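You operate a simulated robot arm through the tools that you are given. There is no shell and no other tool.

You are at the controls of a simulated robot arm. One attempt, no reset.

## Task
Lock the coil on: wind the crank till the flag turns green, push the side plate home, tighten its nuts.
Fine: leave the brake on.

Only the result counts: the job must be done as asked and must still hold three seconds after the hand-in. Knocking over, shifting, dropping, spilling or breaking anything else fails it.

## Robot
A 7-joint arm with a two-finger parallel gripper, fixed in place. Base frame: the origin is at the foot of the arm, x ahead of it, y to its left, z up. Readings come in mm, rad, newtons and seconds.
With the tool pointing down near the work surface it reaches from about 100 to 580 mm from the base axis. Its first joint turns from -1.152 to 1.152 rad. Payload 1.57 kg.
Tool frame: the origin (TCP) lies between the finger pads and is the grasp point; the fingertips stand 30 mm ahead of it; z points along the fingers, y is the line along which they close. Largest opening 80 mm; finger width 17, thickness 12; the body of the gripper, 40 by 82 mm, starts 80 mm behind the TCP.
Orientation is that of the tool frame in the base frame, as a unit quaternion [w, x, y, z]. With the fingers straight down and closing along the base's y, the tool's x points along the base's -x, its y along +y and its z along -z.

## Interface
- The arm moves only by the tool servo_tool. Its argument "commands" is a list of rows, each an object of numbers (a shift or turn left out is 0, a gripper value left out holds the last): "fingers": the closure in counts, from 0 (fully open) to 255 (shut); "x", "y", "z": the shift along the tool's x, y, z in mm; "wx", "wy", "wz": the turn, a rotation vector about the tool's x, y, z in degrees. In form: [{"fingers": .., "x": .., "y": .., "z": .., "wx": .., "wy": .., "wz": ..}, ...]. A call has 1 to 20 rows; each row is the pose to reach, as a shift and turn from the pose commanded when the call began, along the tool's axes at that moment. Rows are played at 5 a second. More than 50 mm and 0.15 rad between two rows, or a gripper value outside its range, and nothing of the call is played. Where a pose cannot be reached the arm comes as near as it can. A force on the tool above 70 N (or 10 N above the force at the start of the call, whichever is more), or a blocked arm, ends the call early, and 0.2 s more pass. The fingers move at their own pace (about 72 mm/s each) and stop on an object; they squeeze with about 25 N. The grip force told is the motor's: it shows also when the fingers shut on nothing. Time passes only in rows, and 0.2 s behind the last, so rows that repeat a pose let the fingers close. The reply holds the time, the measured pose of the TCP, the force on the tool along the base axes, the opening and the grip force, in the units named above and with some noise, with the torque about the TCP (base axes, N m) and any sound that the robot's microphone picked up, and new pictures: "pictures" is both (left out), scene, wrist or none.
- Cameras (640 x 400 px; columns grow to the right, rows downward): "scene" is fixed at [73.6, 478.6, 1395.3]; the picture's right is [-0.46, -0.89, 0.00], its down [-0.69, 0.35, -0.64] and it looks along [0.57, -0.29, -0.77] (base axes); focal length 354 px, centre (320, 200). "wrist" rides on the gripper at [72, -7, -122] in the tool frame; the picture's right is [0.09, 1.00, 0.00], its down [-0.84, 0.08, -0.54] and it looks along [-0.54, 0.05, 0.84] (tool axes); focal length 238 px, centre (320, 200). There is no depth. A picture from a camera that has moved, and an enlarged one, comes with that camera's place and axes in the base frame and with its lens. The place of the scene camera against the robot may be out by one fixed shift of up to 18 mm in any direction.
- close_up(camera, box): a new picture of the part [left, top, right, bottom] of that camera's present view, enlarged. The clock stands still meanwhile.
- sign_off(): hands the job in; it is judged then, once.

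Nothing tells you positions but the pictures and the camera data. Unless the task says otherwise, let go and move clear before handing in.

The tools are called as a command line: name --argument value ..., lists and objects as JSON in quotes. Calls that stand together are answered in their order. servo_tool: Moves the arm, as the interface text tells. Its arguments: {"type":"object","properties":{"commands":{"type":"array","items":{"type":"object","properties":{"fingers":{"type":"number"},"x":{"type":"number"},"y":{"type":"number"},"z":{"type":"number"},"wx":{"type":"number"},"wy":{"type":"number"},"wz":{"type":"number"}}}},"pictures":{"type":"string","enum":["both","scene","wrist","none"]}},"required":["commands"]} The other tools are called the same way: close_up (camera, box) takes an enlarged picture of a part of a camera's view; sign_off () hands the job in.

At the start:

```text
t: 0.0
tool_pos: [521.0, -33.7, 836.7]
ee_rot: [0.0, -0.001, 1.0, 0.001]
wrist_force: [-0.3, 1.0, -1.0]
wrist_torque: [0.0, 0.01, 0.01]
gripper_width: 79.7
gripper_force: 0.2
```

scene: 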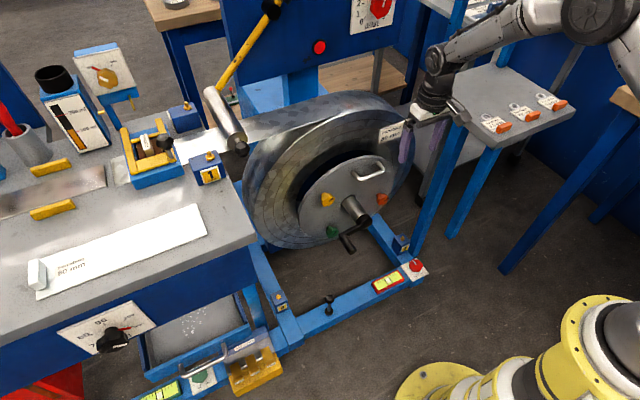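
wrist: 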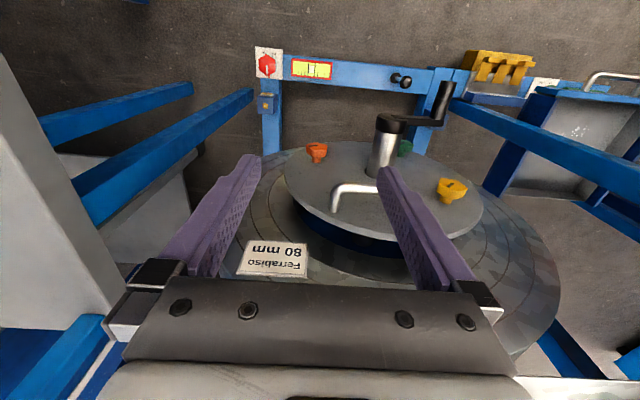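

I see a decoiler with a coil, a side plate carrying a handle and three coloured nuts (yellow, green, orange), and a crank on the hub. I'll look closer at each part before moving.

close_up --camera "scene" --box '[240, 100, 440, 270]'

close_up --camera "scene" --box '[200, 230, 440, 400]'

close_up --camera "wrist" --box '[230, 30, 560, 290]'

close_up --camera "scene" --box '[200, 0, 440, 150]'

close_up --camera "scene" --box '[400, 0, 640, 200]'

close_up --camera "scene" --box '[0, 30, 260, 230]'

```text
2.35 times, centred on (340, 185) of scene
camera zoom: at [73.6, 478.6, 1395.3], right [-0.46, -0.89, 0.0], down [-0.69, 0.35, -0.64], along [0.57, -0.29, -0.77], focal length 834 px, centre (273, 235)
```

zoom: 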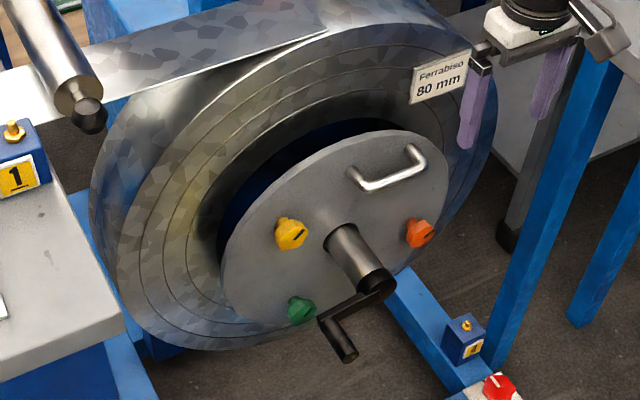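

```text
2.35 times, centred on (320, 315) of scene
camera zoom: at [73.6, 478.6, 1395.3], right [-0.46, -0.89, 0.0], down [-0.69, 0.35, -0.64], along [0.57, -0.29, -0.77], focal length 834 px, centre (320, -71)
```

zoom: 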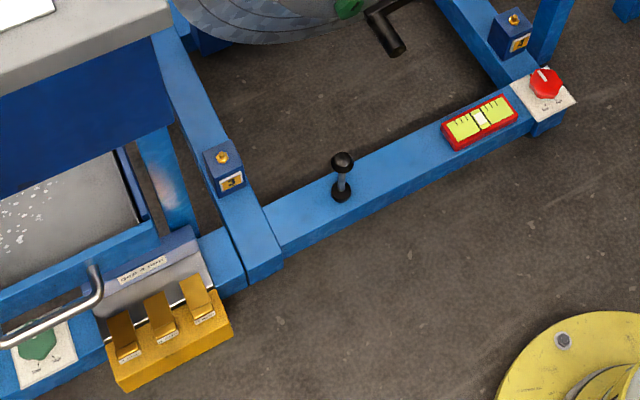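

```text
1.54 times, centred on (395, 160) of wrist
camera zoom: at [449.7, -40.5, 958.4], right [-0.09, 1.0, 0.0], down [0.84, 0.08, 0.54], along [0.54, 0.05, -0.84], focal length 367 px, centre (205, 262)
```

zoom: 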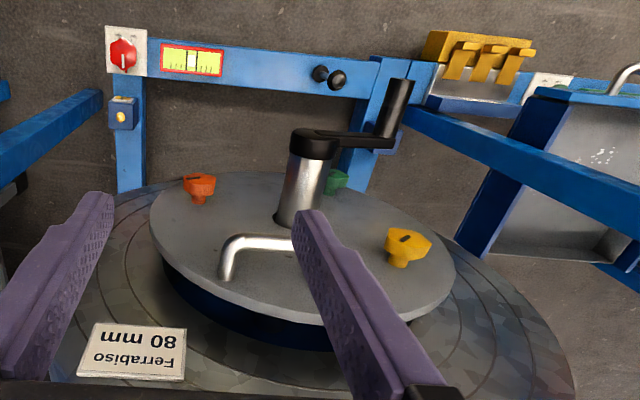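

```text
2.67 times, centred on (320, 75) of scene
camera zoom: at [73.6, 478.6, 1395.3], right [-0.46, -0.89, 0.0], down [-0.69, 0.35, -0.64], along [0.57, -0.29, -0.77], focal length 945 px, centre (320, 533)
```

zoom: 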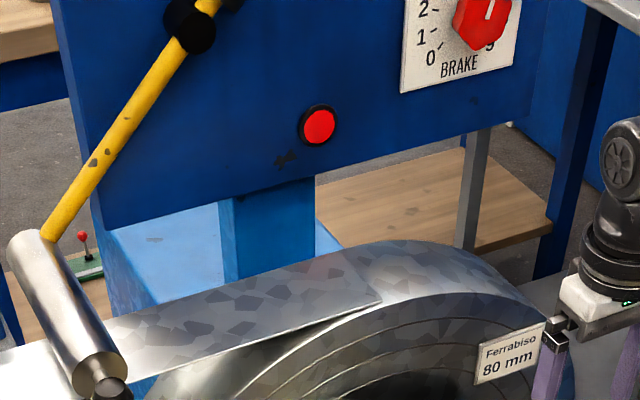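

```text
2.00 times, centred on (520, 100) of scene
camera zoom: at [73.6, 478.6, 1395.3], right [-0.46, -0.89, 0.0], down [-0.69, 0.35, -0.64], along [0.57, -0.29, -0.77], focal length 709 px, centre (-80, 400)
```

zoom: 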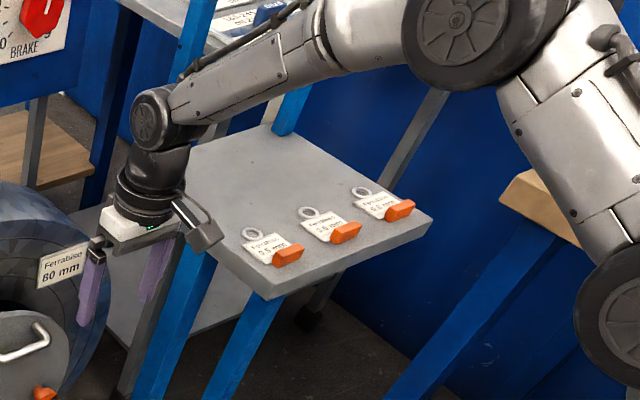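

```text
2.00 times, centred on (130, 130) of scene
camera zoom: at [73.6, 478.6, 1395.3], right [-0.46, -0.89, 0.0], down [-0.69, 0.35, -0.64], along [0.57, -0.29, -0.77], focal length 709 px, centre (700, 340)
```

zoom: 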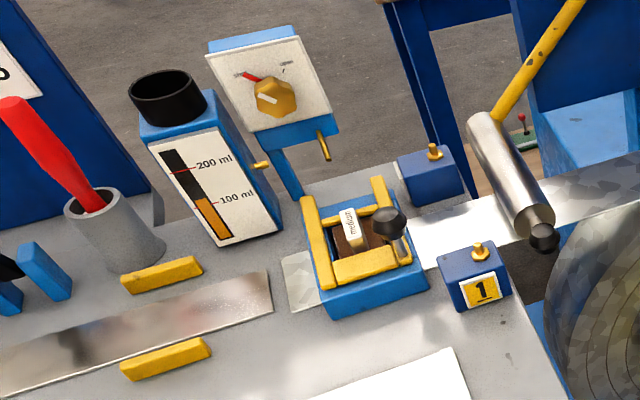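

The hub and crank axis appears to run along base x at about y≈84, z≈570, with the plate facing the arm at x≈625. I'll back off and tip the tool to horizontal so it points at the plate, which also gives the wrist camera a frontal view.

servo_tool --commands '[{"x": 20, "z": 5, "fingers": 0}, {"x": 40, "z": 15, "wy": -4}, {"x": 60, "z": 25, "wy": -10}, {"x": 80, "z": 35, "wy": -17}, {"x": 100, "z": 50, "wy": -24}, {"x": 120, "z": 65, "wy": -31}, {"x": 135, "z": 80, "wy": -38}, {"x": 145, "z": 95, "wy": -45}, {"x": 155, "z": 110, "wy": -52}, {"x": 165, "z": 120, "wy": -59}, {"x": 170, "z": 130, "wy": -66}, {"x": 171, "z": 137, "wy": -73}, {"x": 171, "z": 137, "wy": -80}, {"x": 171, "z": 137, "wy": -87}, {"x": 171, "z": 137, "wy": -90}, {"x": 171, "z": 137, "wy": -90}]'

```text
t: 3.4
tool_pos: [351.5, -34.1, 700.3]
ee_rot: [0.707, 0.0, 0.707, 0.0]
wrist_force: [0.2, -0.4, -0.6]
wrist_torque: [0.0, 0.01, 0.0]
gripper_width: 80.2
gripper_force: 0.1
out of reach, approached as far as the arm can: row 6, 7
camera wrist: at [229.7, -40.7, 627.6], right [0.0, 1.0, -0.09], down [-0.54, 0.08, 0.84], along [0.84, 0.05, 0.54], focal length 238 px, centre (320, 200)
```

scene: 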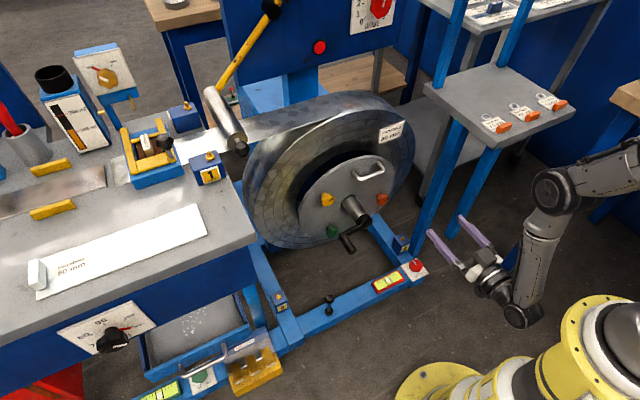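
wrist: 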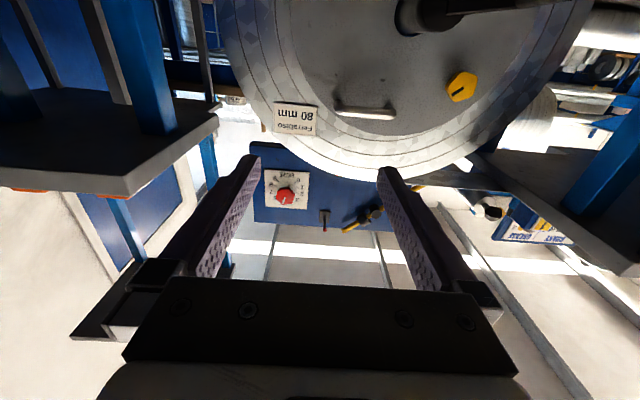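

The tool is now horizontal with a clear view. I'll move down and left so that the wrist camera sees the whole plate, crank and nuts.

servo_tool --commands '[{"x": 25, "y": 12}, {"x": 50, "y": 24}, {"x": 75, "y": 36}, {"x": 100, "y": 48}, {"x": 125, "y": 60, "z": -5}, {"x": 150, "y": 72, "z": -10}, {"x": 175, "y": 84, "z": -15}, {"x": 200, "y": 96, "z": -20}, {"x": 225, "y": 108, "z": -20}, {"x": 250, "y": 118, "z": -20}, {"x": 250, "y": 118, "z": -20}]'

```text
t: 5.8
tool_pos: [329.3, 85.5, 454.4]
ee_rot: [0.707, 0.0, 0.707, -0.001]
wrist_force: [-0.6, 0.1, 0.5]
wrist_torque: [0.02, 0.03, 0.05]
gripper_width: 80.0
gripper_force: 0.0
out of reach, approached as far as the arm can: row 10, 11
camera wrist: at [208.7, 78.9, 383.7], right [0.0, 1.0, -0.09], down [-0.54, 0.08, 0.84], along [0.84, 0.05, 0.54], focal length 238 px, centre (320, 200)
```

scene: 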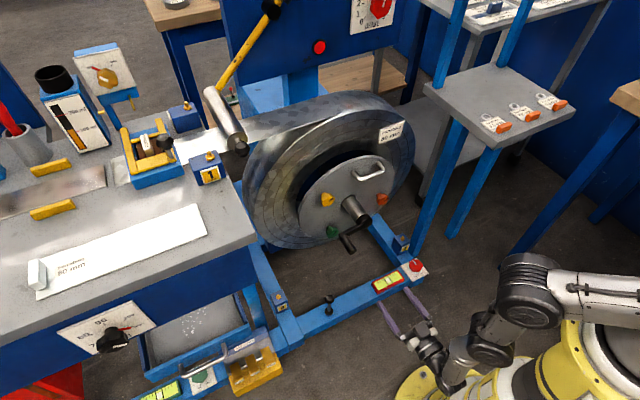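
wrist: 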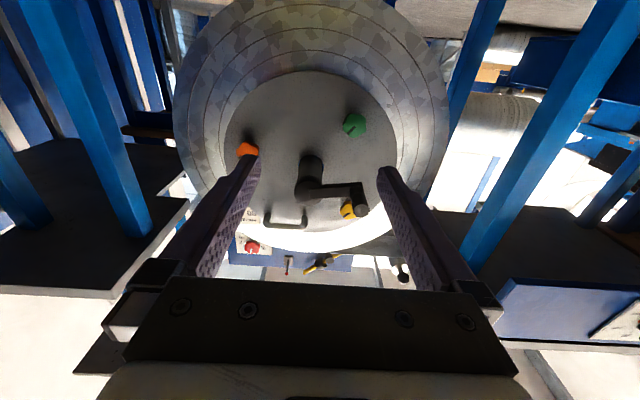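

close_up --camera "wrist" --box '[200, 50, 440, 250]'

close_up --camera "wrist" --box '[270, 100, 390, 240]'

close_up --camera "wrist" --box '[220, 230, 420, 290]'

close_up --camera "scene" --box '[290, 150, 400, 260]'

```text
2.00 times, centred on (320, 150) of wrist
camera zoom: at [208.7, 78.9, 383.7], right [0.0, 1.0, -0.09], down [-0.54, 0.08, 0.84], along [0.84, 0.05, 0.54], focal length 477 px, centre (320, 300)
```

zoom: 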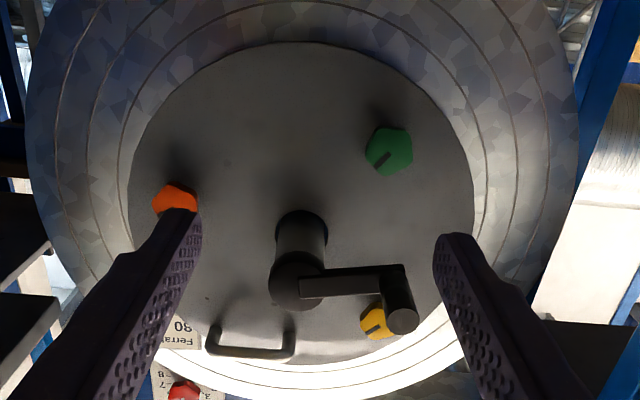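

```text
2.86 times, centred on (330, 170) of wrist
camera zoom: at [208.7, 78.9, 383.7], right [0.0, 1.0, -0.09], down [-0.54, 0.08, 0.84], along [0.84, 0.05, 0.54], focal length 681 px, centre (291, 286)
```

zoom: 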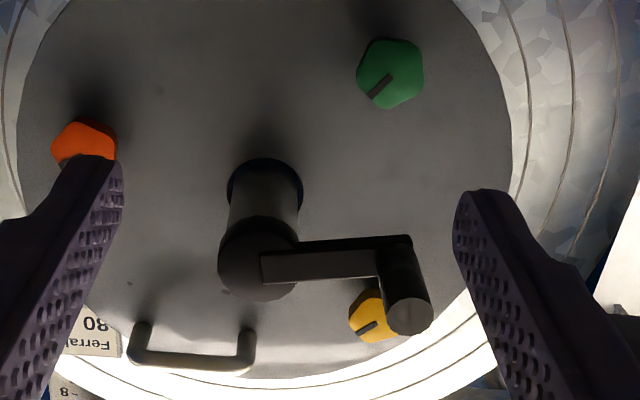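

```text
3.20 times, centred on (320, 260) of wrist
camera zoom: at [208.7, 78.9, 383.7], right [0.0, 1.0, -0.09], down [-0.54, 0.08, 0.84], along [0.84, 0.05, 0.54], focal length 763 px, centre (320, 8)
```

zoom: 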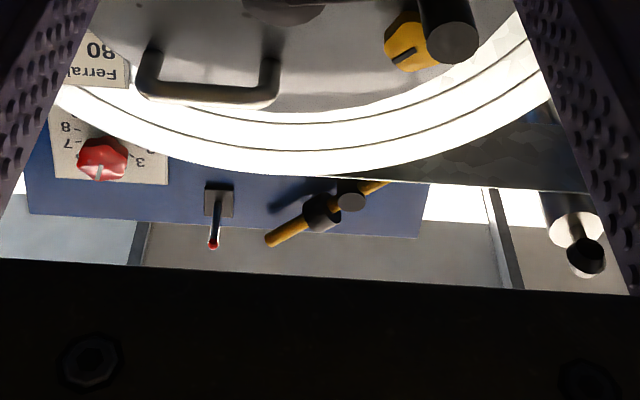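

```text
3.64 times, centred on (345, 205) of scene
camera zoom: at [73.6, 478.6, 1395.3], right [-0.46, -0.89, 0.0], down [-0.69, 0.35, -0.64], along [0.57, -0.29, -0.77], focal length 1289 px, centre (229, 182)
```

zoom: 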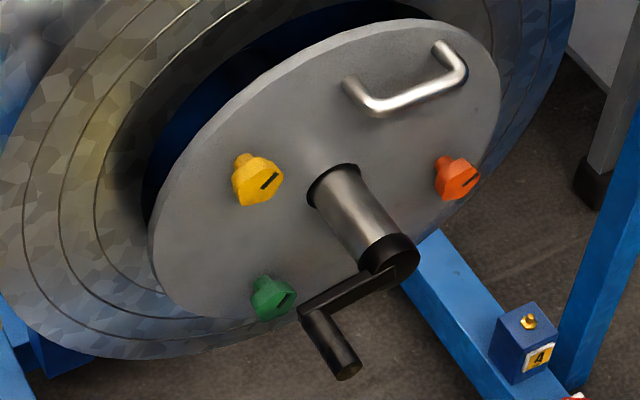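

The crank handle tip looks to be near (481, 153, 569), roughly 23 mm thick and pointing at the arm, with a crank radius of about 77 mm. I'll move to a pose just short of the handle and check alignment.

servo_tool --commands '[{"x": -20, "y": 12, "z": 10}, {"x": -40, "y": 24, "z": 20}, {"x": -60, "y": 36, "z": 35}, {"x": -80, "y": 48, "z": 50}, {"x": -100, "y": 58, "z": 65}, {"x": -119, "y": 69, "z": 80}, {"x": -119, "y": 69, "z": 90}, {"x": -119, "y": 69, "z": 90}]'

```text
t: 7.6
tool_pos: [417.3, 154.8, 574.3]
ee_rot: [0.707, 0.0, 0.707, 0.0]
wrist_force: [0.3, 1.2, -0.1]
wrist_torque: [-0.02, 0.0, -0.02]
gripper_width: 80.2
gripper_force: 0.0
camera wrist: at [297.1, 147.7, 502.3], right [0.0, 1.0, -0.09], down [-0.54, 0.08, 0.84], along [0.84, 0.05, 0.54], focal length 238 px, centre (320, 200)
```

scene: 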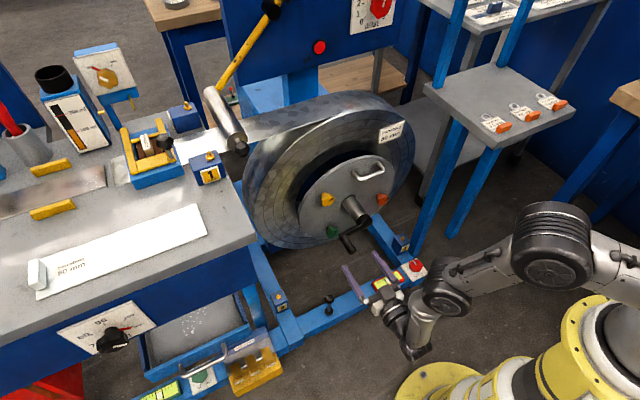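
wrist: 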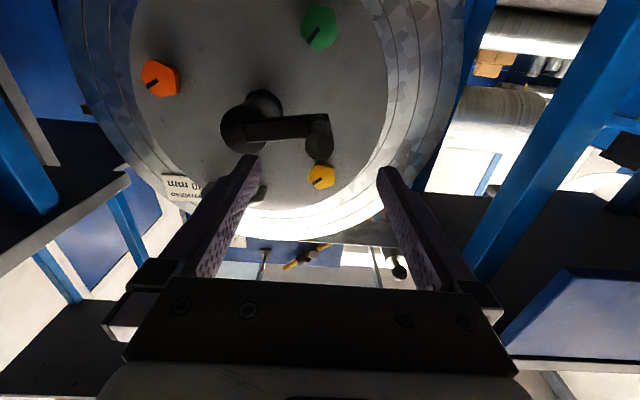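

close_up --camera "wrist" --box '[200, 60, 400, 210]'

close_up --camera "scene" --box '[290, 180, 450, 310]'

```text
2.67 times, centred on (300, 135) of wrist
camera zoom: at [297.1, 147.7, 502.3], right [0.0, 1.0, -0.09], down [-0.54, 0.08, 0.84], along [0.84, 0.05, 0.54], focal length 636 px, centre (373, 373)
```

zoom: 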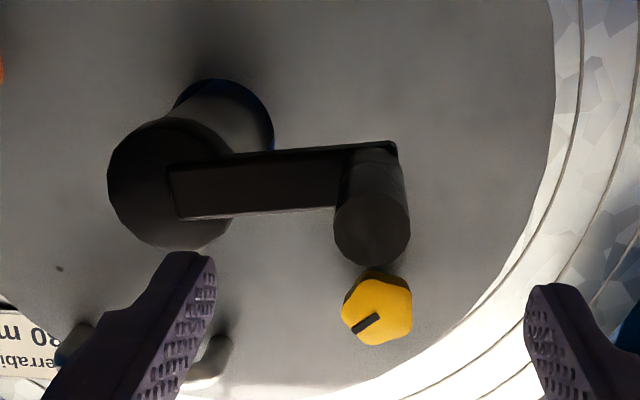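

```text
3.08 times, centred on (370, 245) of scene
camera zoom: at [73.6, 478.6, 1395.3], right [-0.46, -0.89, 0.0], down [-0.69, 0.35, -0.64], along [0.57, -0.29, -0.77], focal length 1090 px, centre (166, 62)
```

zoom: 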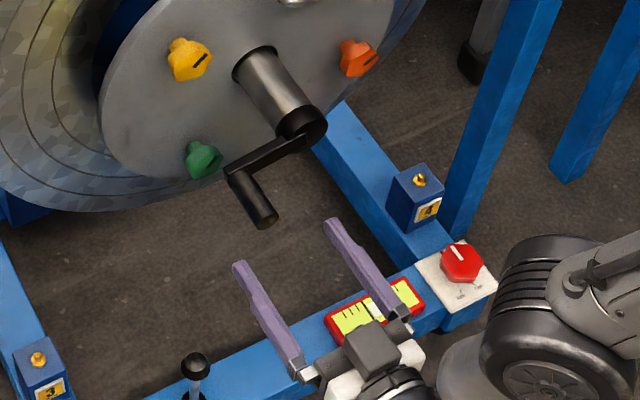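

Triangulating again puts the handle tip at about (478, 153, 570), and the hub axis near y≈79.5, z≈576. I'll slide the open fingers over the handle and close on it.

servo_tool --commands '[{"x": 4.3, "y": -1.8, "z": 15}, {"x": 4.3, "y": -1.8, "z": 35}, {"x": 4.3, "y": -1.8, "z": 50}, {"x": 4.3, "y": -1.8, "z": 63}, {"x": 4.3, "y": -1.8, "z": 63}]'

```text
t: 8.8
tool_pos: [481.7, 152.2, 569.7]
ee_rot: [0.707, 0.0, 0.707, 0.0]
wrist_force: [-1.5, 0.4, -0.4]
wrist_torque: [0.03, -0.01, 0.01]
gripper_width: 80.1
gripper_force: 0.0
camera wrist: at [360.7, 146.5, 499.1], right [0.0, 1.0, -0.09], down [-0.54, 0.08, 0.84], along [0.84, 0.05, 0.54], focal length 238 px, centre (320, 200)
```

scene: 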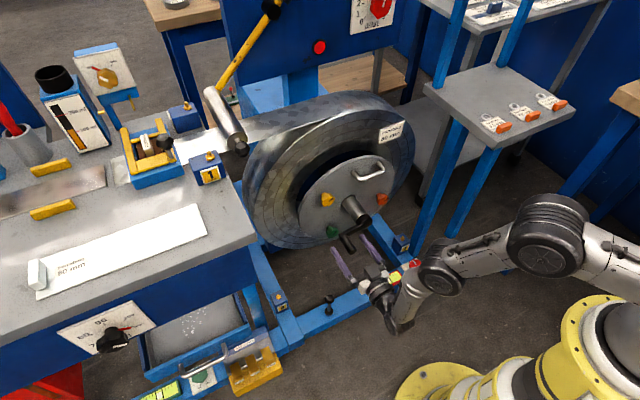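
wrist: 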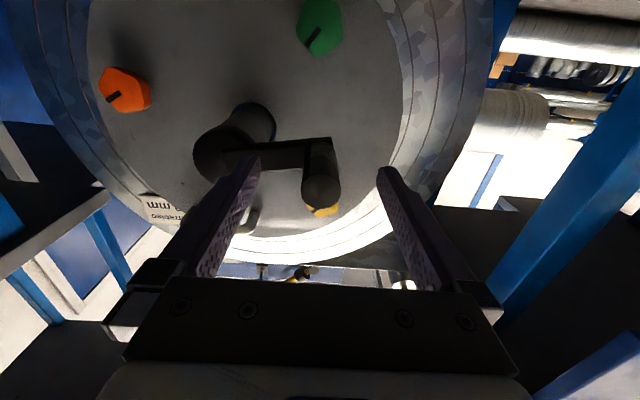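

servo_tool --commands '[{"x": 2, "fingers": 255}, {"x": 2, "fingers": 255}, {"x": 2, "fingers": 255}, {"x": 2, "fingers": 255}]'

close_up --camera "wrist" --box '[200, 60, 440, 260]'

```text
t: 9.8
tool_pos: [482.9, 153.4, 568.9]
ee_rot: [0.707, 0.0, 0.707, 0.001]
wrist_force: [2.3, 1.0, -2.0]
wrist_torque: [-0.07, -0.07, 0.04]
gripper_width: 22.8
gripper_force: 35.5
camera wrist: at [361.4, 146.6, 497.6], right [0.0, 1.0, -0.09], down [-0.54, 0.08, 0.84], along [0.84, 0.05, 0.54], focal length 238 px, centre (320, 200)
```

scene: 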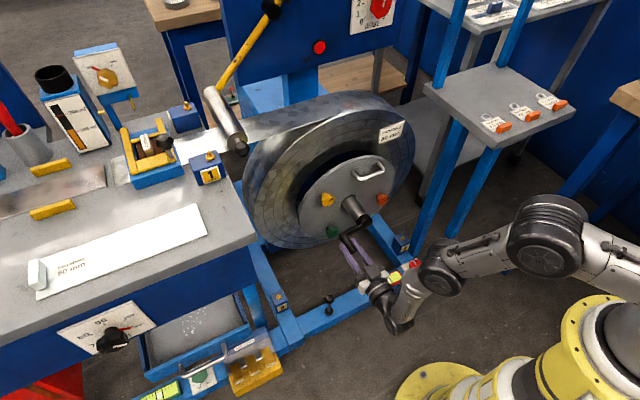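
wrist: 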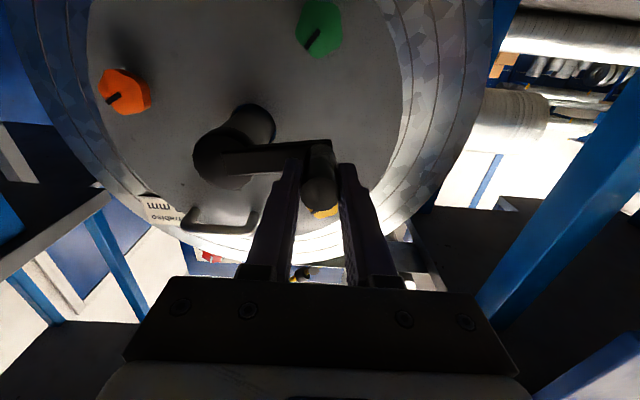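

```text
2.00 times, centred on (320, 160) of wrist
camera zoom: at [361.4, 146.6, 497.6], right [0.0, 1.0, -0.09], down [-0.54, 0.08, 0.84], along [0.84, 0.05, 0.54], focal length 477 px, centre (320, 280)
```

zoom: 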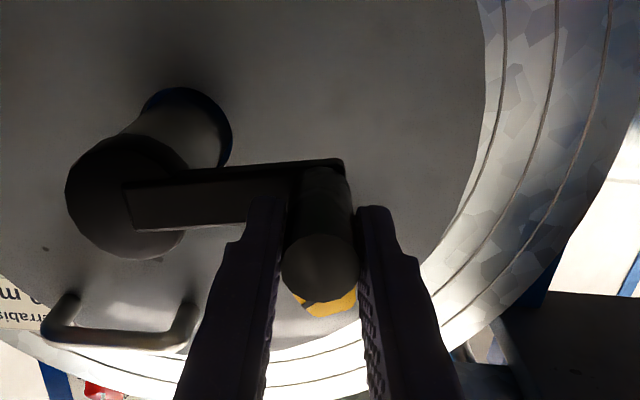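

The handle is gripped (22.8 mm) with almost no side load. I'll try a short clockwise arc, moving the handle upward, and feel the resistance.

servo_tool --commands '[{"x": -3.5, "y": 0.2}, {"x": -7, "y": 0.4}, {"x": -13.5, "y": 0.3}, {"x": -19.9, "y": -0.5}, {"x": -26.3, "y": -1.8}]'

close_up --camera "wrist" --box '[200, 60, 440, 260]'

```text
t: 11.0
tool_pos: [483.5, 153.9, 594.4]
ee_rot: [0.707, -0.004, 0.707, 0.003]
wrist_force: [-21.9, 27.1, -2.9]
wrist_torque: [0.26, 0.65, -0.74]
gripper_width: 22.9
gripper_force: 35.7
camera wrist: at [361.8, 145.9, 523.4], right [-0.01, 1.0, -0.09], down [-0.54, 0.07, 0.84], along [0.84, 0.06, 0.54], focal length 238 px, centre (320, 200)
```

scene: 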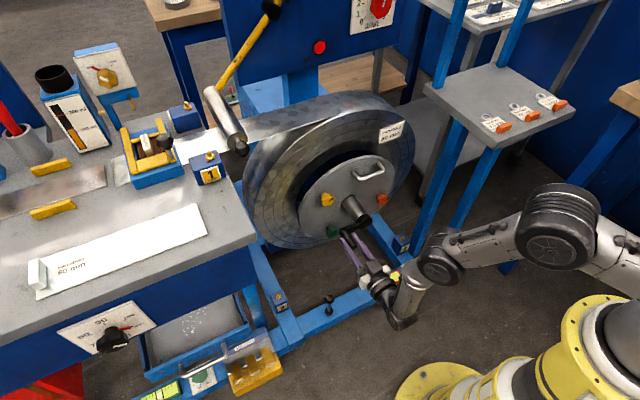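
wrist: 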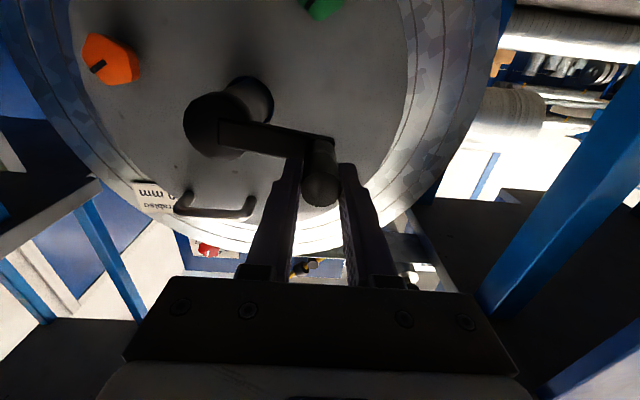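

```text
2.00 times, centred on (320, 160) of wrist
camera zoom: at [361.8, 145.9, 523.4], right [-0.01, 1.0, -0.09], down [-0.54, 0.07, 0.84], along [0.84, 0.06, 0.54], focal length 477 px, centre (320, 280)
```

zoom: 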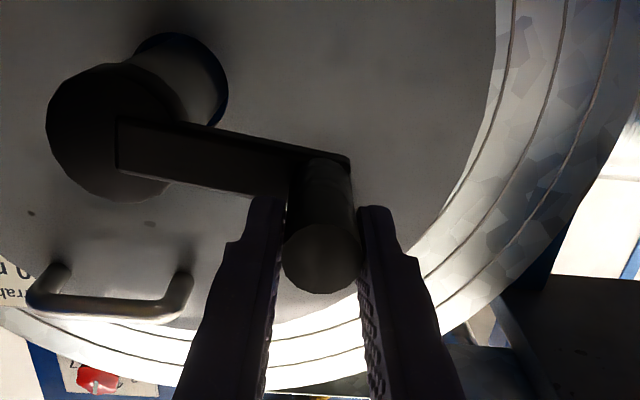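

The crank turns with little tangential resistance; the sideways load comes from my arc centre being slightly off. I'll correct the centre to about (y 79.7, z 582) and continue the arc.

servo_tool --commands '[{"x": 0, "y": 2.1}, {"x": -7, "y": 0.6}, {"x": -14.4, "y": -1.9}, {"x": -21.6, "y": -5}, {"x": -28.3, "y": -8.9}, {"x": -34.6, "y": -13.5}, {"x": -40.4, "y": -18.7}]'

close_up --camera "wrist" --box '[200, 60, 440, 260]'

```text
t: 12.6
tool_pos: [483.5, 136.3, 638.1]
ee_rot: [0.711, -0.003, 0.703, 0.006]
wrist_force: [-18.3, 30.5, 19.2]
wrist_torque: [0.52, 0.42, -0.84]
gripper_width: 22.6
gripper_force: 35.4
camera wrist: at [364.3, 128.7, 566.4], right [-0.01, 1.0, -0.09], down [-0.55, 0.07, 0.83], along [0.83, 0.06, 0.55], focal length 238 px, centre (320, 200)
```

scene: 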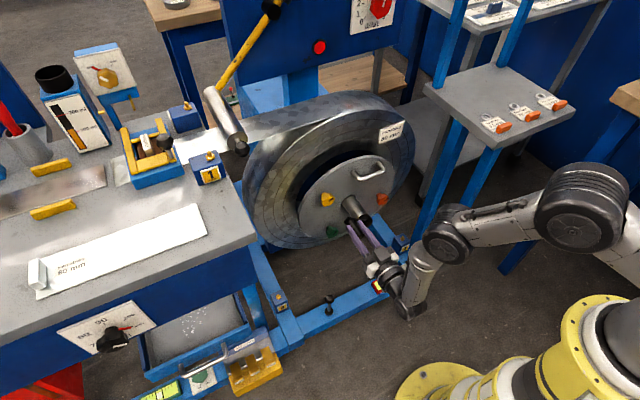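
wrist: 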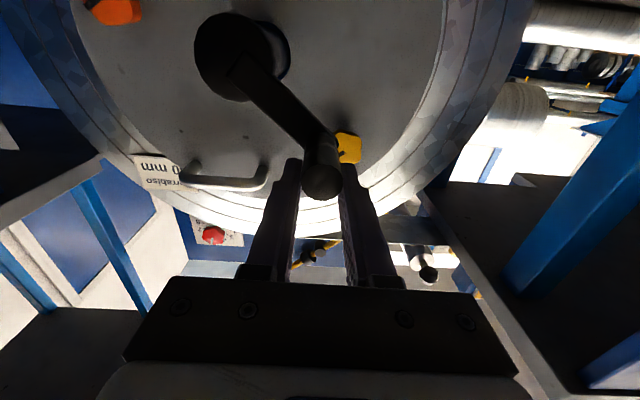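

```text
2.00 times, centred on (320, 160) of wrist
camera zoom: at [364.3, 128.7, 566.4], right [-0.01, 1.0, -0.09], down [-0.55, 0.07, 0.83], along [0.83, 0.06, 0.55], focal length 477 px, centre (320, 280)
```

zoom: 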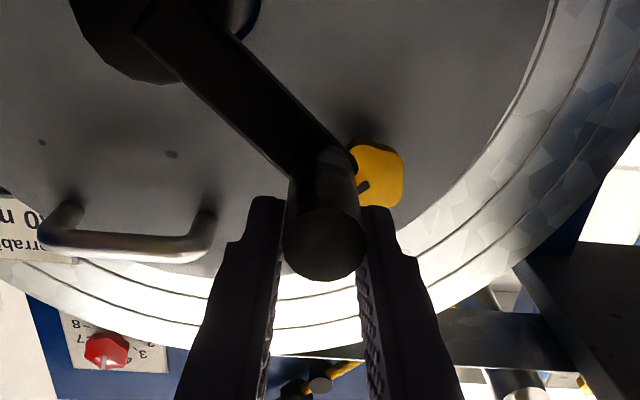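

The handle has slipped about 8 mm toward the lower edge of the pads because it spins in a fixed-orientation grip. I'll let go, back out, and instead push the handle round from behind with closed fingers.

servo_tool --commands '[{"y": 3, "fingers": 0}, {"y": 3, "fingers": 0}, {"y": 3, "fingers": 0}, {"y": 3, "z": -20}, {"y": 3, "z": -40}, {"y": 3, "z": -55}, {"y": 3, "z": -55}]'

close_up --camera "wrist" --box '[200, 40, 440, 240]'

```text
t: 14.2
tool_pos: [430.4, 134.8, 635.9]
ee_rot: [0.707, 0.001, 0.707, 0.0]
wrist_force: [-0.2, 0.2, -0.9]
wrist_torque: [-0.01, 0.01, -0.02]
gripper_width: 80.0
gripper_force: 0.1
camera wrist: at [307.8, 126.9, 564.7], right [0.0, 1.0, -0.09], down [-0.54, 0.08, 0.84], along [0.84, 0.05, 0.54], focal length 238 px, centre (320, 200)
```

scene: 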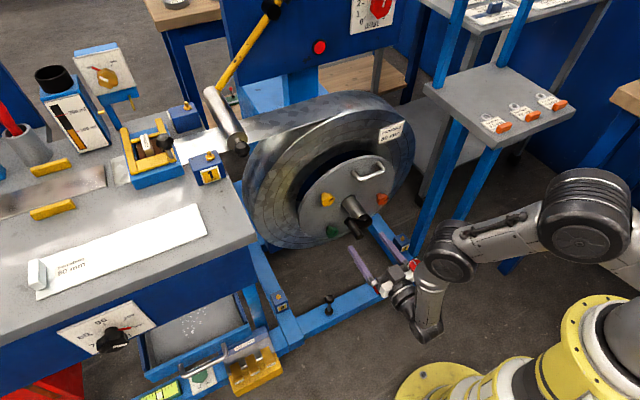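
wrist: 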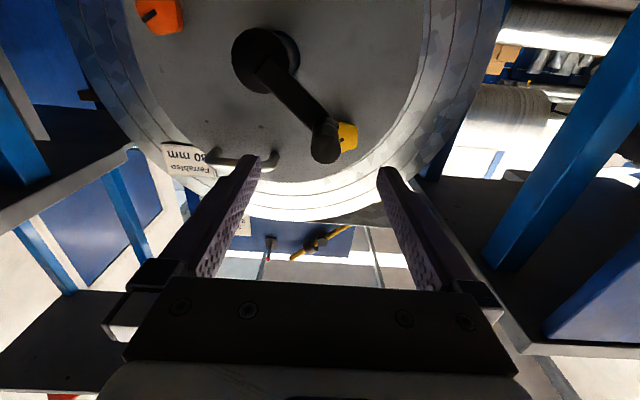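

```text
2.00 times, centred on (320, 140) of wrist
camera zoom: at [307.8, 126.9, 564.7], right [0.0, 1.0, -0.09], down [-0.54, 0.08, 0.84], along [0.84, 0.05, 0.54], focal length 477 px, centre (320, 320)
```

zoom: 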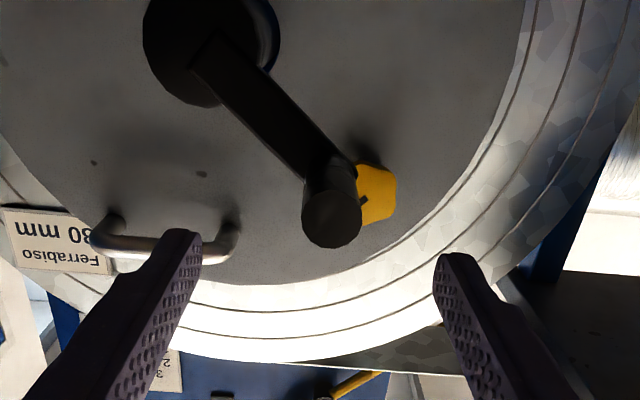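

The crank stayed where I left it, with the handle at about (137, 628) and the circle centre near (81, 581.5), R≈73. I'll close the fingers and place them behind the handle.

servo_tool --commands '[{"fingers": 255, "x": 10, "y": 5}, {"x": 25, "y": 12}, {"x": 41.7, "y": 18.4}, {"x": 41.7, "y": 18.4, "z": 0}, {"x": 41.7, "y": 18.4, "z": 20}, {"x": 41.7, "y": 18.4, "z": 40}, {"x": 41.7, "y": 18.4, "z": 53}, {"x": 41.7, "y": 18.4, "z": 53}]'

close_up --camera "wrist" --box '[200, 40, 440, 240]'

```text
t: 16.0
tool_pos: [480.0, 155.4, 594.3]
ee_rot: [0.707, 0.0, 0.707, -0.001]
wrist_force: [1.1, 0.2, -0.2]
wrist_torque: [-0.02, -0.01, 0.01]
gripper_width: 0.0
gripper_force: 21.6
camera wrist: at [359.1, 147.8, 522.8], right [0.0, 1.0, -0.09], down [-0.54, 0.08, 0.84], along [0.84, 0.05, 0.54], focal length 238 px, centre (320, 200)
```

scene: 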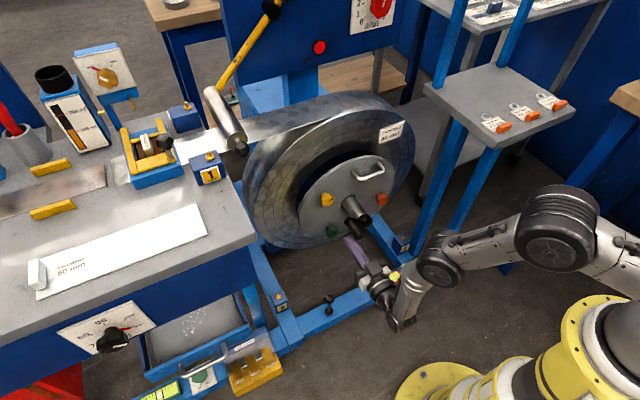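
wrist: 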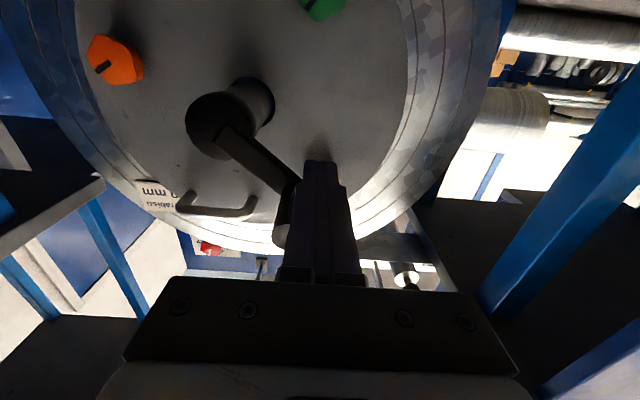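

```text
2.00 times, centred on (320, 140) of wrist
camera zoom: at [359.1, 147.8, 522.8], right [0.0, 1.0, -0.09], down [-0.54, 0.08, 0.84], along [0.84, 0.05, 0.54], focal length 477 px, centre (320, 320)
```

zoom: 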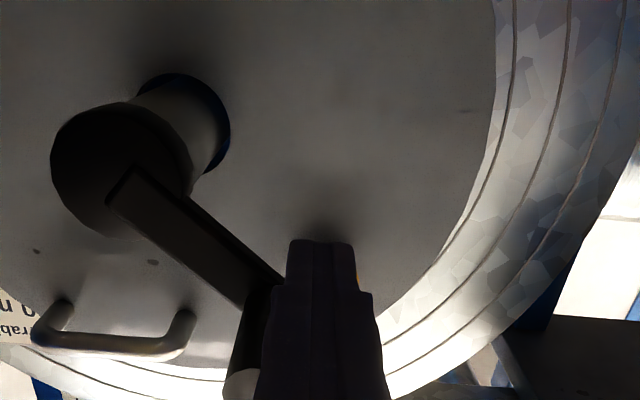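

servo_tool --commands '[{"x": -3, "y": -2.5, "z": 2}, {"x": -10, "y": -4.7, "z": 3}, {"x": -19.4, "y": -8.5, "z": 3}, {"x": -28.3, "y": -13.6, "z": 3}, {"x": -36.3, "y": -19.9, "z": 3}, {"x": -43.4, "y": -27.3, "z": 3}, {"x": -49.5, "y": -35.6, "z": 3}, {"x": -54.3, "y": -44.6, "z": 3}, {"x": -57.8, "y": -54.2, "z": 3}, {"x": -59.9, "y": -64.2, "z": 3}, {"x": -60.6, "y": -74.4, "z": 3}]'

close_up --camera "wrist" --box '[200, 40, 440, 240]'

close_up --camera "scene" --box '[280, 150, 420, 290]'

```text
t: 17.8
tool_pos: [481.8, 124.3, 645.0]
ee_rot: [0.703, -0.016, 0.711, 0.018]
wrist_force: [-0.5, 7.6, -1.5]
wrist_torque: [-0.05, -0.01, -0.05]
gripper_width: 0.2
gripper_force: 21.3
stopped in row 9: the force on the tool passed its limit at 80 N (the readings are from after the stop); the commanded pose is now the measured one
camera wrist: at [361.4, 112.6, 574.3], right [-0.05, 0.99, -0.09], down [-0.53, 0.05, 0.84], along [0.84, 0.09, 0.53], focal length 238 px, centre (320, 200)
```

scene: 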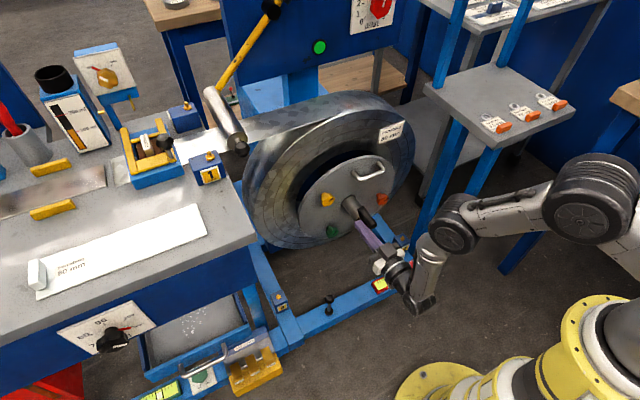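
wrist: 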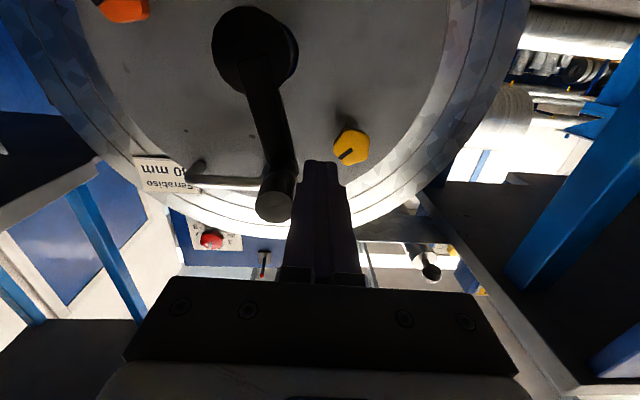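

```text
2.00 times, centred on (320, 140) of wrist
camera zoom: at [361.4, 112.6, 574.3], right [-0.05, 0.99, -0.09], down [-0.53, 0.05, 0.84], along [0.84, 0.09, 0.53], focal length 477 px, centre (320, 320)
```

zoom: 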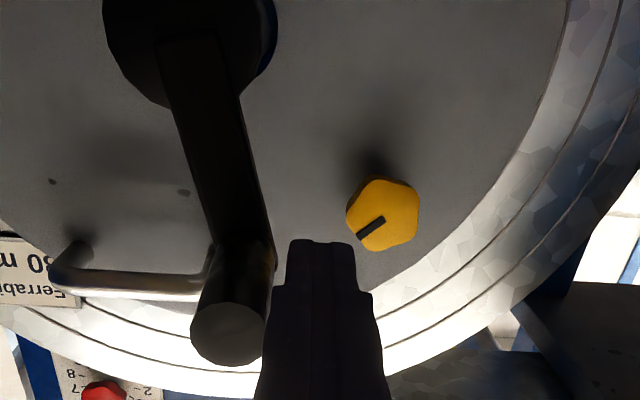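

```text
2.86 times, centred on (350, 220) of scene
camera zoom: at [73.7, 478.7, 1395.2], right [-0.46, -0.89, 0.0], down [-0.69, 0.35, -0.64], along [0.57, -0.29, -0.77], focal length 1012 px, centre (234, 143)
```

zoom: 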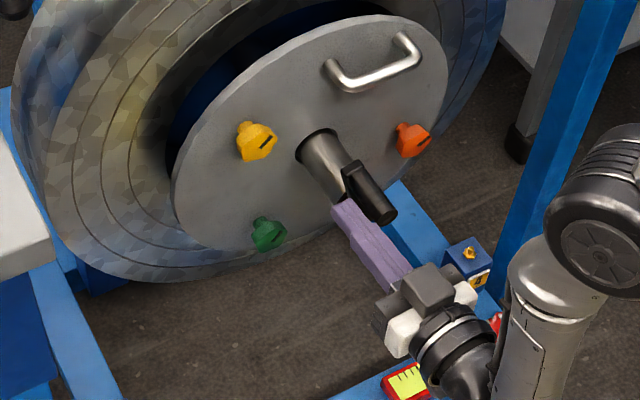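

The indicator on the panel has turned from red to green and the crank has come up against its stop, so winding is done. I'll back off, square the tool up, and check the flag stays green.

servo_tool --commands '[{"y": 6, "wx": 1, "wy": -0.3}, {"y": 8, "wx": 2.75, "wy": -0.67}, {"y": 8.4, "z": -20, "wx": 2.75, "wy": -0.67}, {"y": 8.4, "z": -45, "wx": 2.75, "wy": -0.67}, {"y": 8.4, "z": -70, "wx": 2.75, "wy": -0.67}, {"y": 8.4, "z": -70, "wx": 2.75, "wy": -0.67}]'

close_up --camera "wrist" --box '[180, 0, 440, 220]'

close_up --camera "scene" --box '[280, 20, 420, 120]'

```text
t: 19.2
tool_pos: [411.6, 129.8, 642.0]
ee_rot: [0.707, 0.003, 0.707, -0.001]
wrist_force: [-0.2, 0.1, -0.1]
wrist_torque: [0.01, -0.01, 0.0]
gripper_width: 0.0
gripper_force: 20.8
camera wrist: at [291.0, 123.7, 570.9], right [0.01, 1.0, -0.09], down [-0.54, 0.08, 0.84], along [0.84, 0.04, 0.54], focal length 238 px, centre (320, 200)
```

scene: 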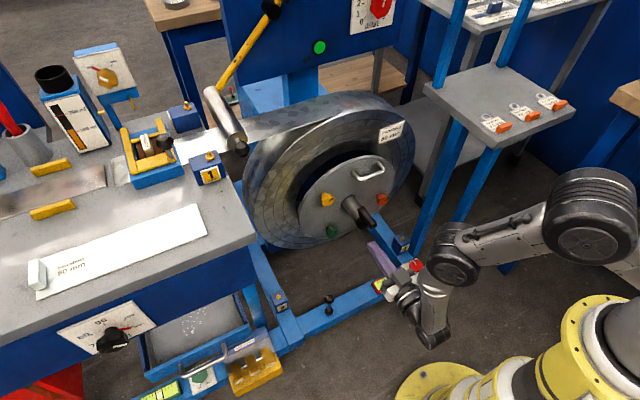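
wrist: 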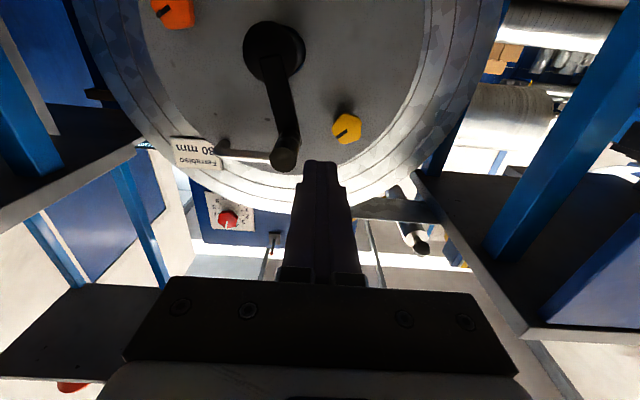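

```text
1.82 times, centred on (310, 110) of wrist
camera zoom: at [291.0, 123.7, 570.9], right [0.01, 1.0, -0.09], down [-0.54, 0.08, 0.84], along [0.84, 0.04, 0.54], focal length 433 px, centre (338, 364)
```

zoom: 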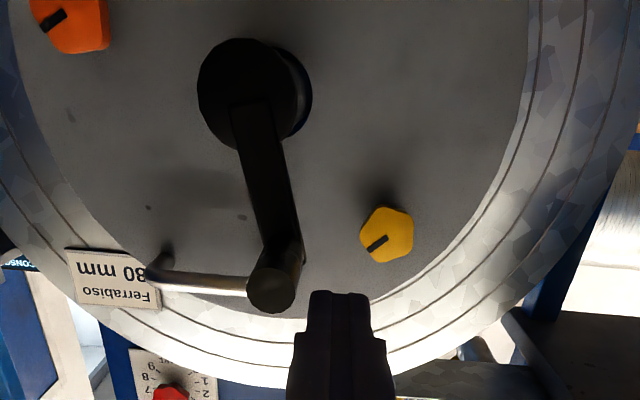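

```text
4.00 times, centred on (350, 70) of scene
camera zoom: at [73.6, 478.6, 1395.3], right [-0.46, -0.89, 0.0], down [-0.69, 0.35, -0.64], along [0.57, -0.29, -0.77], focal length 1418 px, centre (200, 720)
```

zoom: 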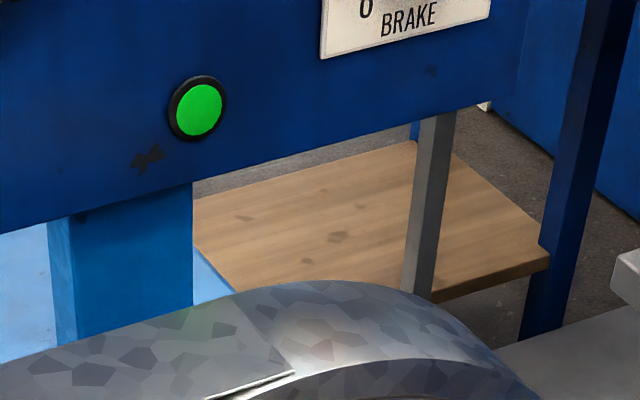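

The flag stays green. Next I'll move below the hub, clear of the nuts, to line up for pushing the plate.

servo_tool --commands '[{"x": 20, "y": -8}, {"x": 40, "y": -16}, {"x": 60, "y": -24}, {"x": 80, "y": -32}, {"x": 100, "y": -42}, {"x": 127, "y": -52}, {"x": 127, "y": -52}]'

close_up --camera "wrist" --box '[180, 20, 440, 240]'

```text
t: 20.8
tool_pos: [413.1, 80.6, 516.4]
ee_rot: [0.707, 0.004, 0.707, -0.002]
wrist_force: [-0.5, -0.4, 0.1]
wrist_torque: [0.0, -0.01, 0.0]
gripper_width: 0.0
gripper_force: 21.2
camera wrist: at [291.6, 73.2, 444.9], right [0.01, 1.0, -0.09], down [-0.54, 0.08, 0.84], along [0.84, 0.04, 0.54], focal length 238 px, centre (320, 200)
```

scene: 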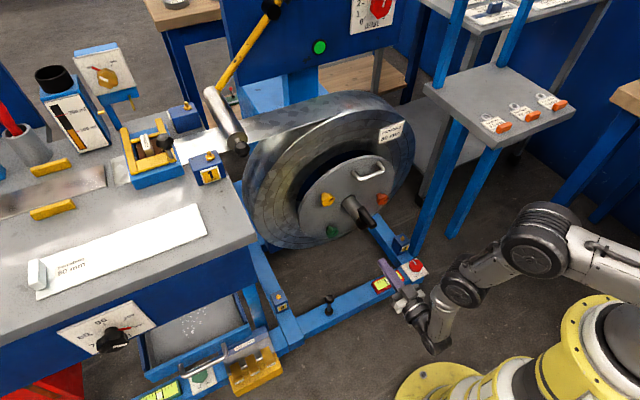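
wrist: 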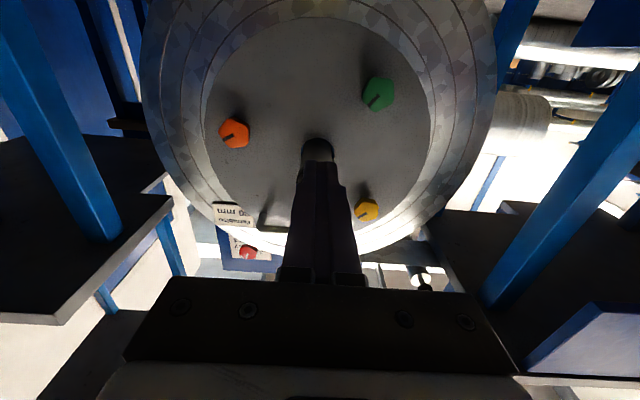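

```text
1.82 times, centred on (310, 130) of wrist
camera zoom: at [291.6, 73.2, 444.9], right [0.01, 1.0, -0.09], down [-0.54, 0.08, 0.84], along [0.84, 0.04, 0.54], focal length 433 px, centre (338, 327)
```

zoom: 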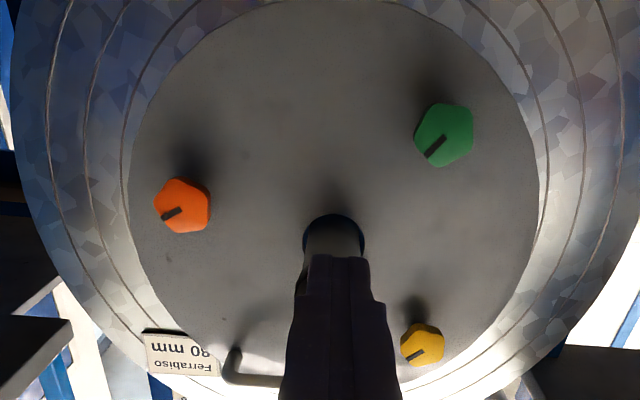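

The way below the hub to the plate is clear. I'll advance to near the plate face, then continue in small steps until contact.

servo_tool --commands '[{"z": 25}, {"z": 50}, {"z": 75}, {"z": 100}, {"z": 120}, {"z": 135}, {"z": 145}, {"z": 145}]'

close_up --camera "wrist" --box '[180, 0, 440, 220]'

close_up --camera "scene" --box '[280, 150, 440, 290]'

```text
t: 22.6
tool_pos: [556.5, 76.3, 521.7]
ee_rot: [0.707, 0.004, 0.707, -0.001]
wrist_force: [0.1, 0.4, 0.9]
wrist_torque: [0.0, -0.02, -0.01]
gripper_width: 0.0
gripper_force: 21.5
camera wrist: at [435.8, 69.3, 448.8], right [0.01, 1.0, -0.09], down [-0.54, 0.08, 0.84], along [0.84, 0.04, 0.54], focal length 238 px, centre (320, 200)
```

scene: 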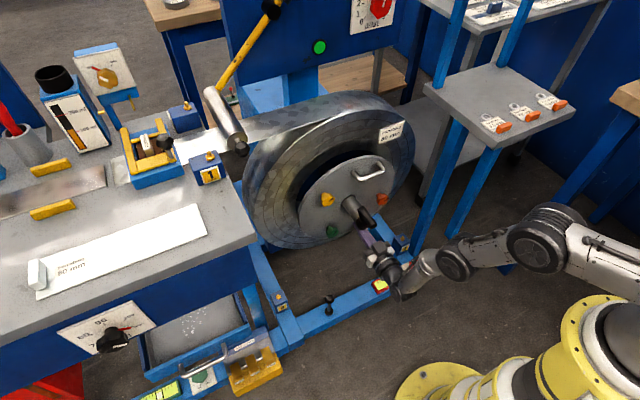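
wrist: 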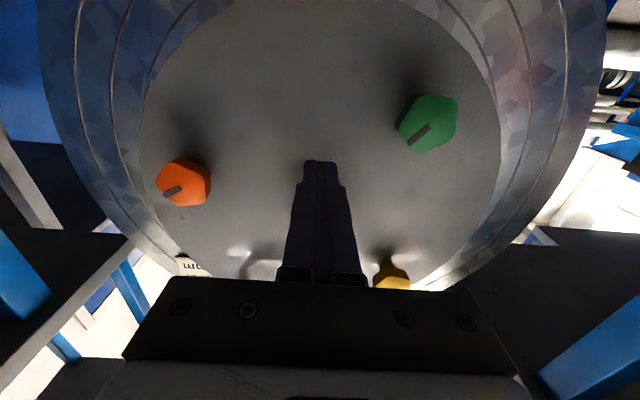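

```text
1.82 times, centred on (310, 110) of wrist
camera zoom: at [435.8, 69.3, 448.8], right [0.01, 1.0, -0.09], down [-0.54, 0.08, 0.84], along [0.84, 0.04, 0.54], focal length 433 px, centre (338, 364)
```

zoom: 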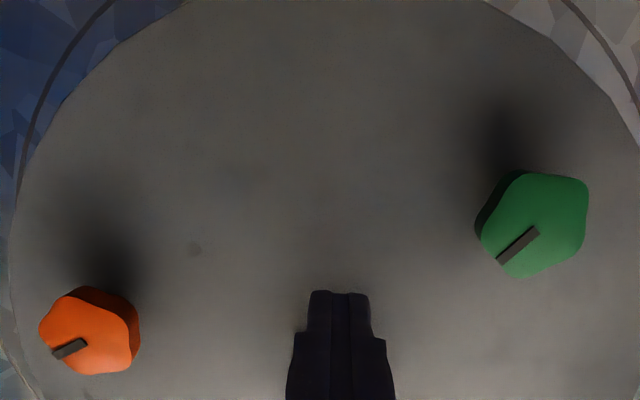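

```text
2.86 times, centred on (360, 220) of scene
camera zoom: at [73.6, 478.6, 1395.3], right [-0.46, -0.89, 0.0], down [-0.69, 0.35, -0.64], along [0.57, -0.29, -0.77], focal length 1012 px, centre (206, 143)
```

zoom: 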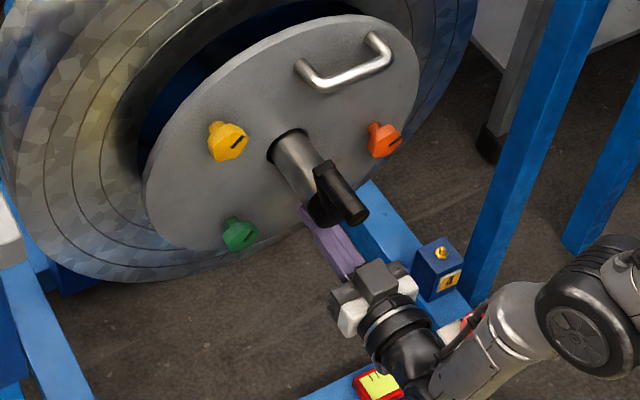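

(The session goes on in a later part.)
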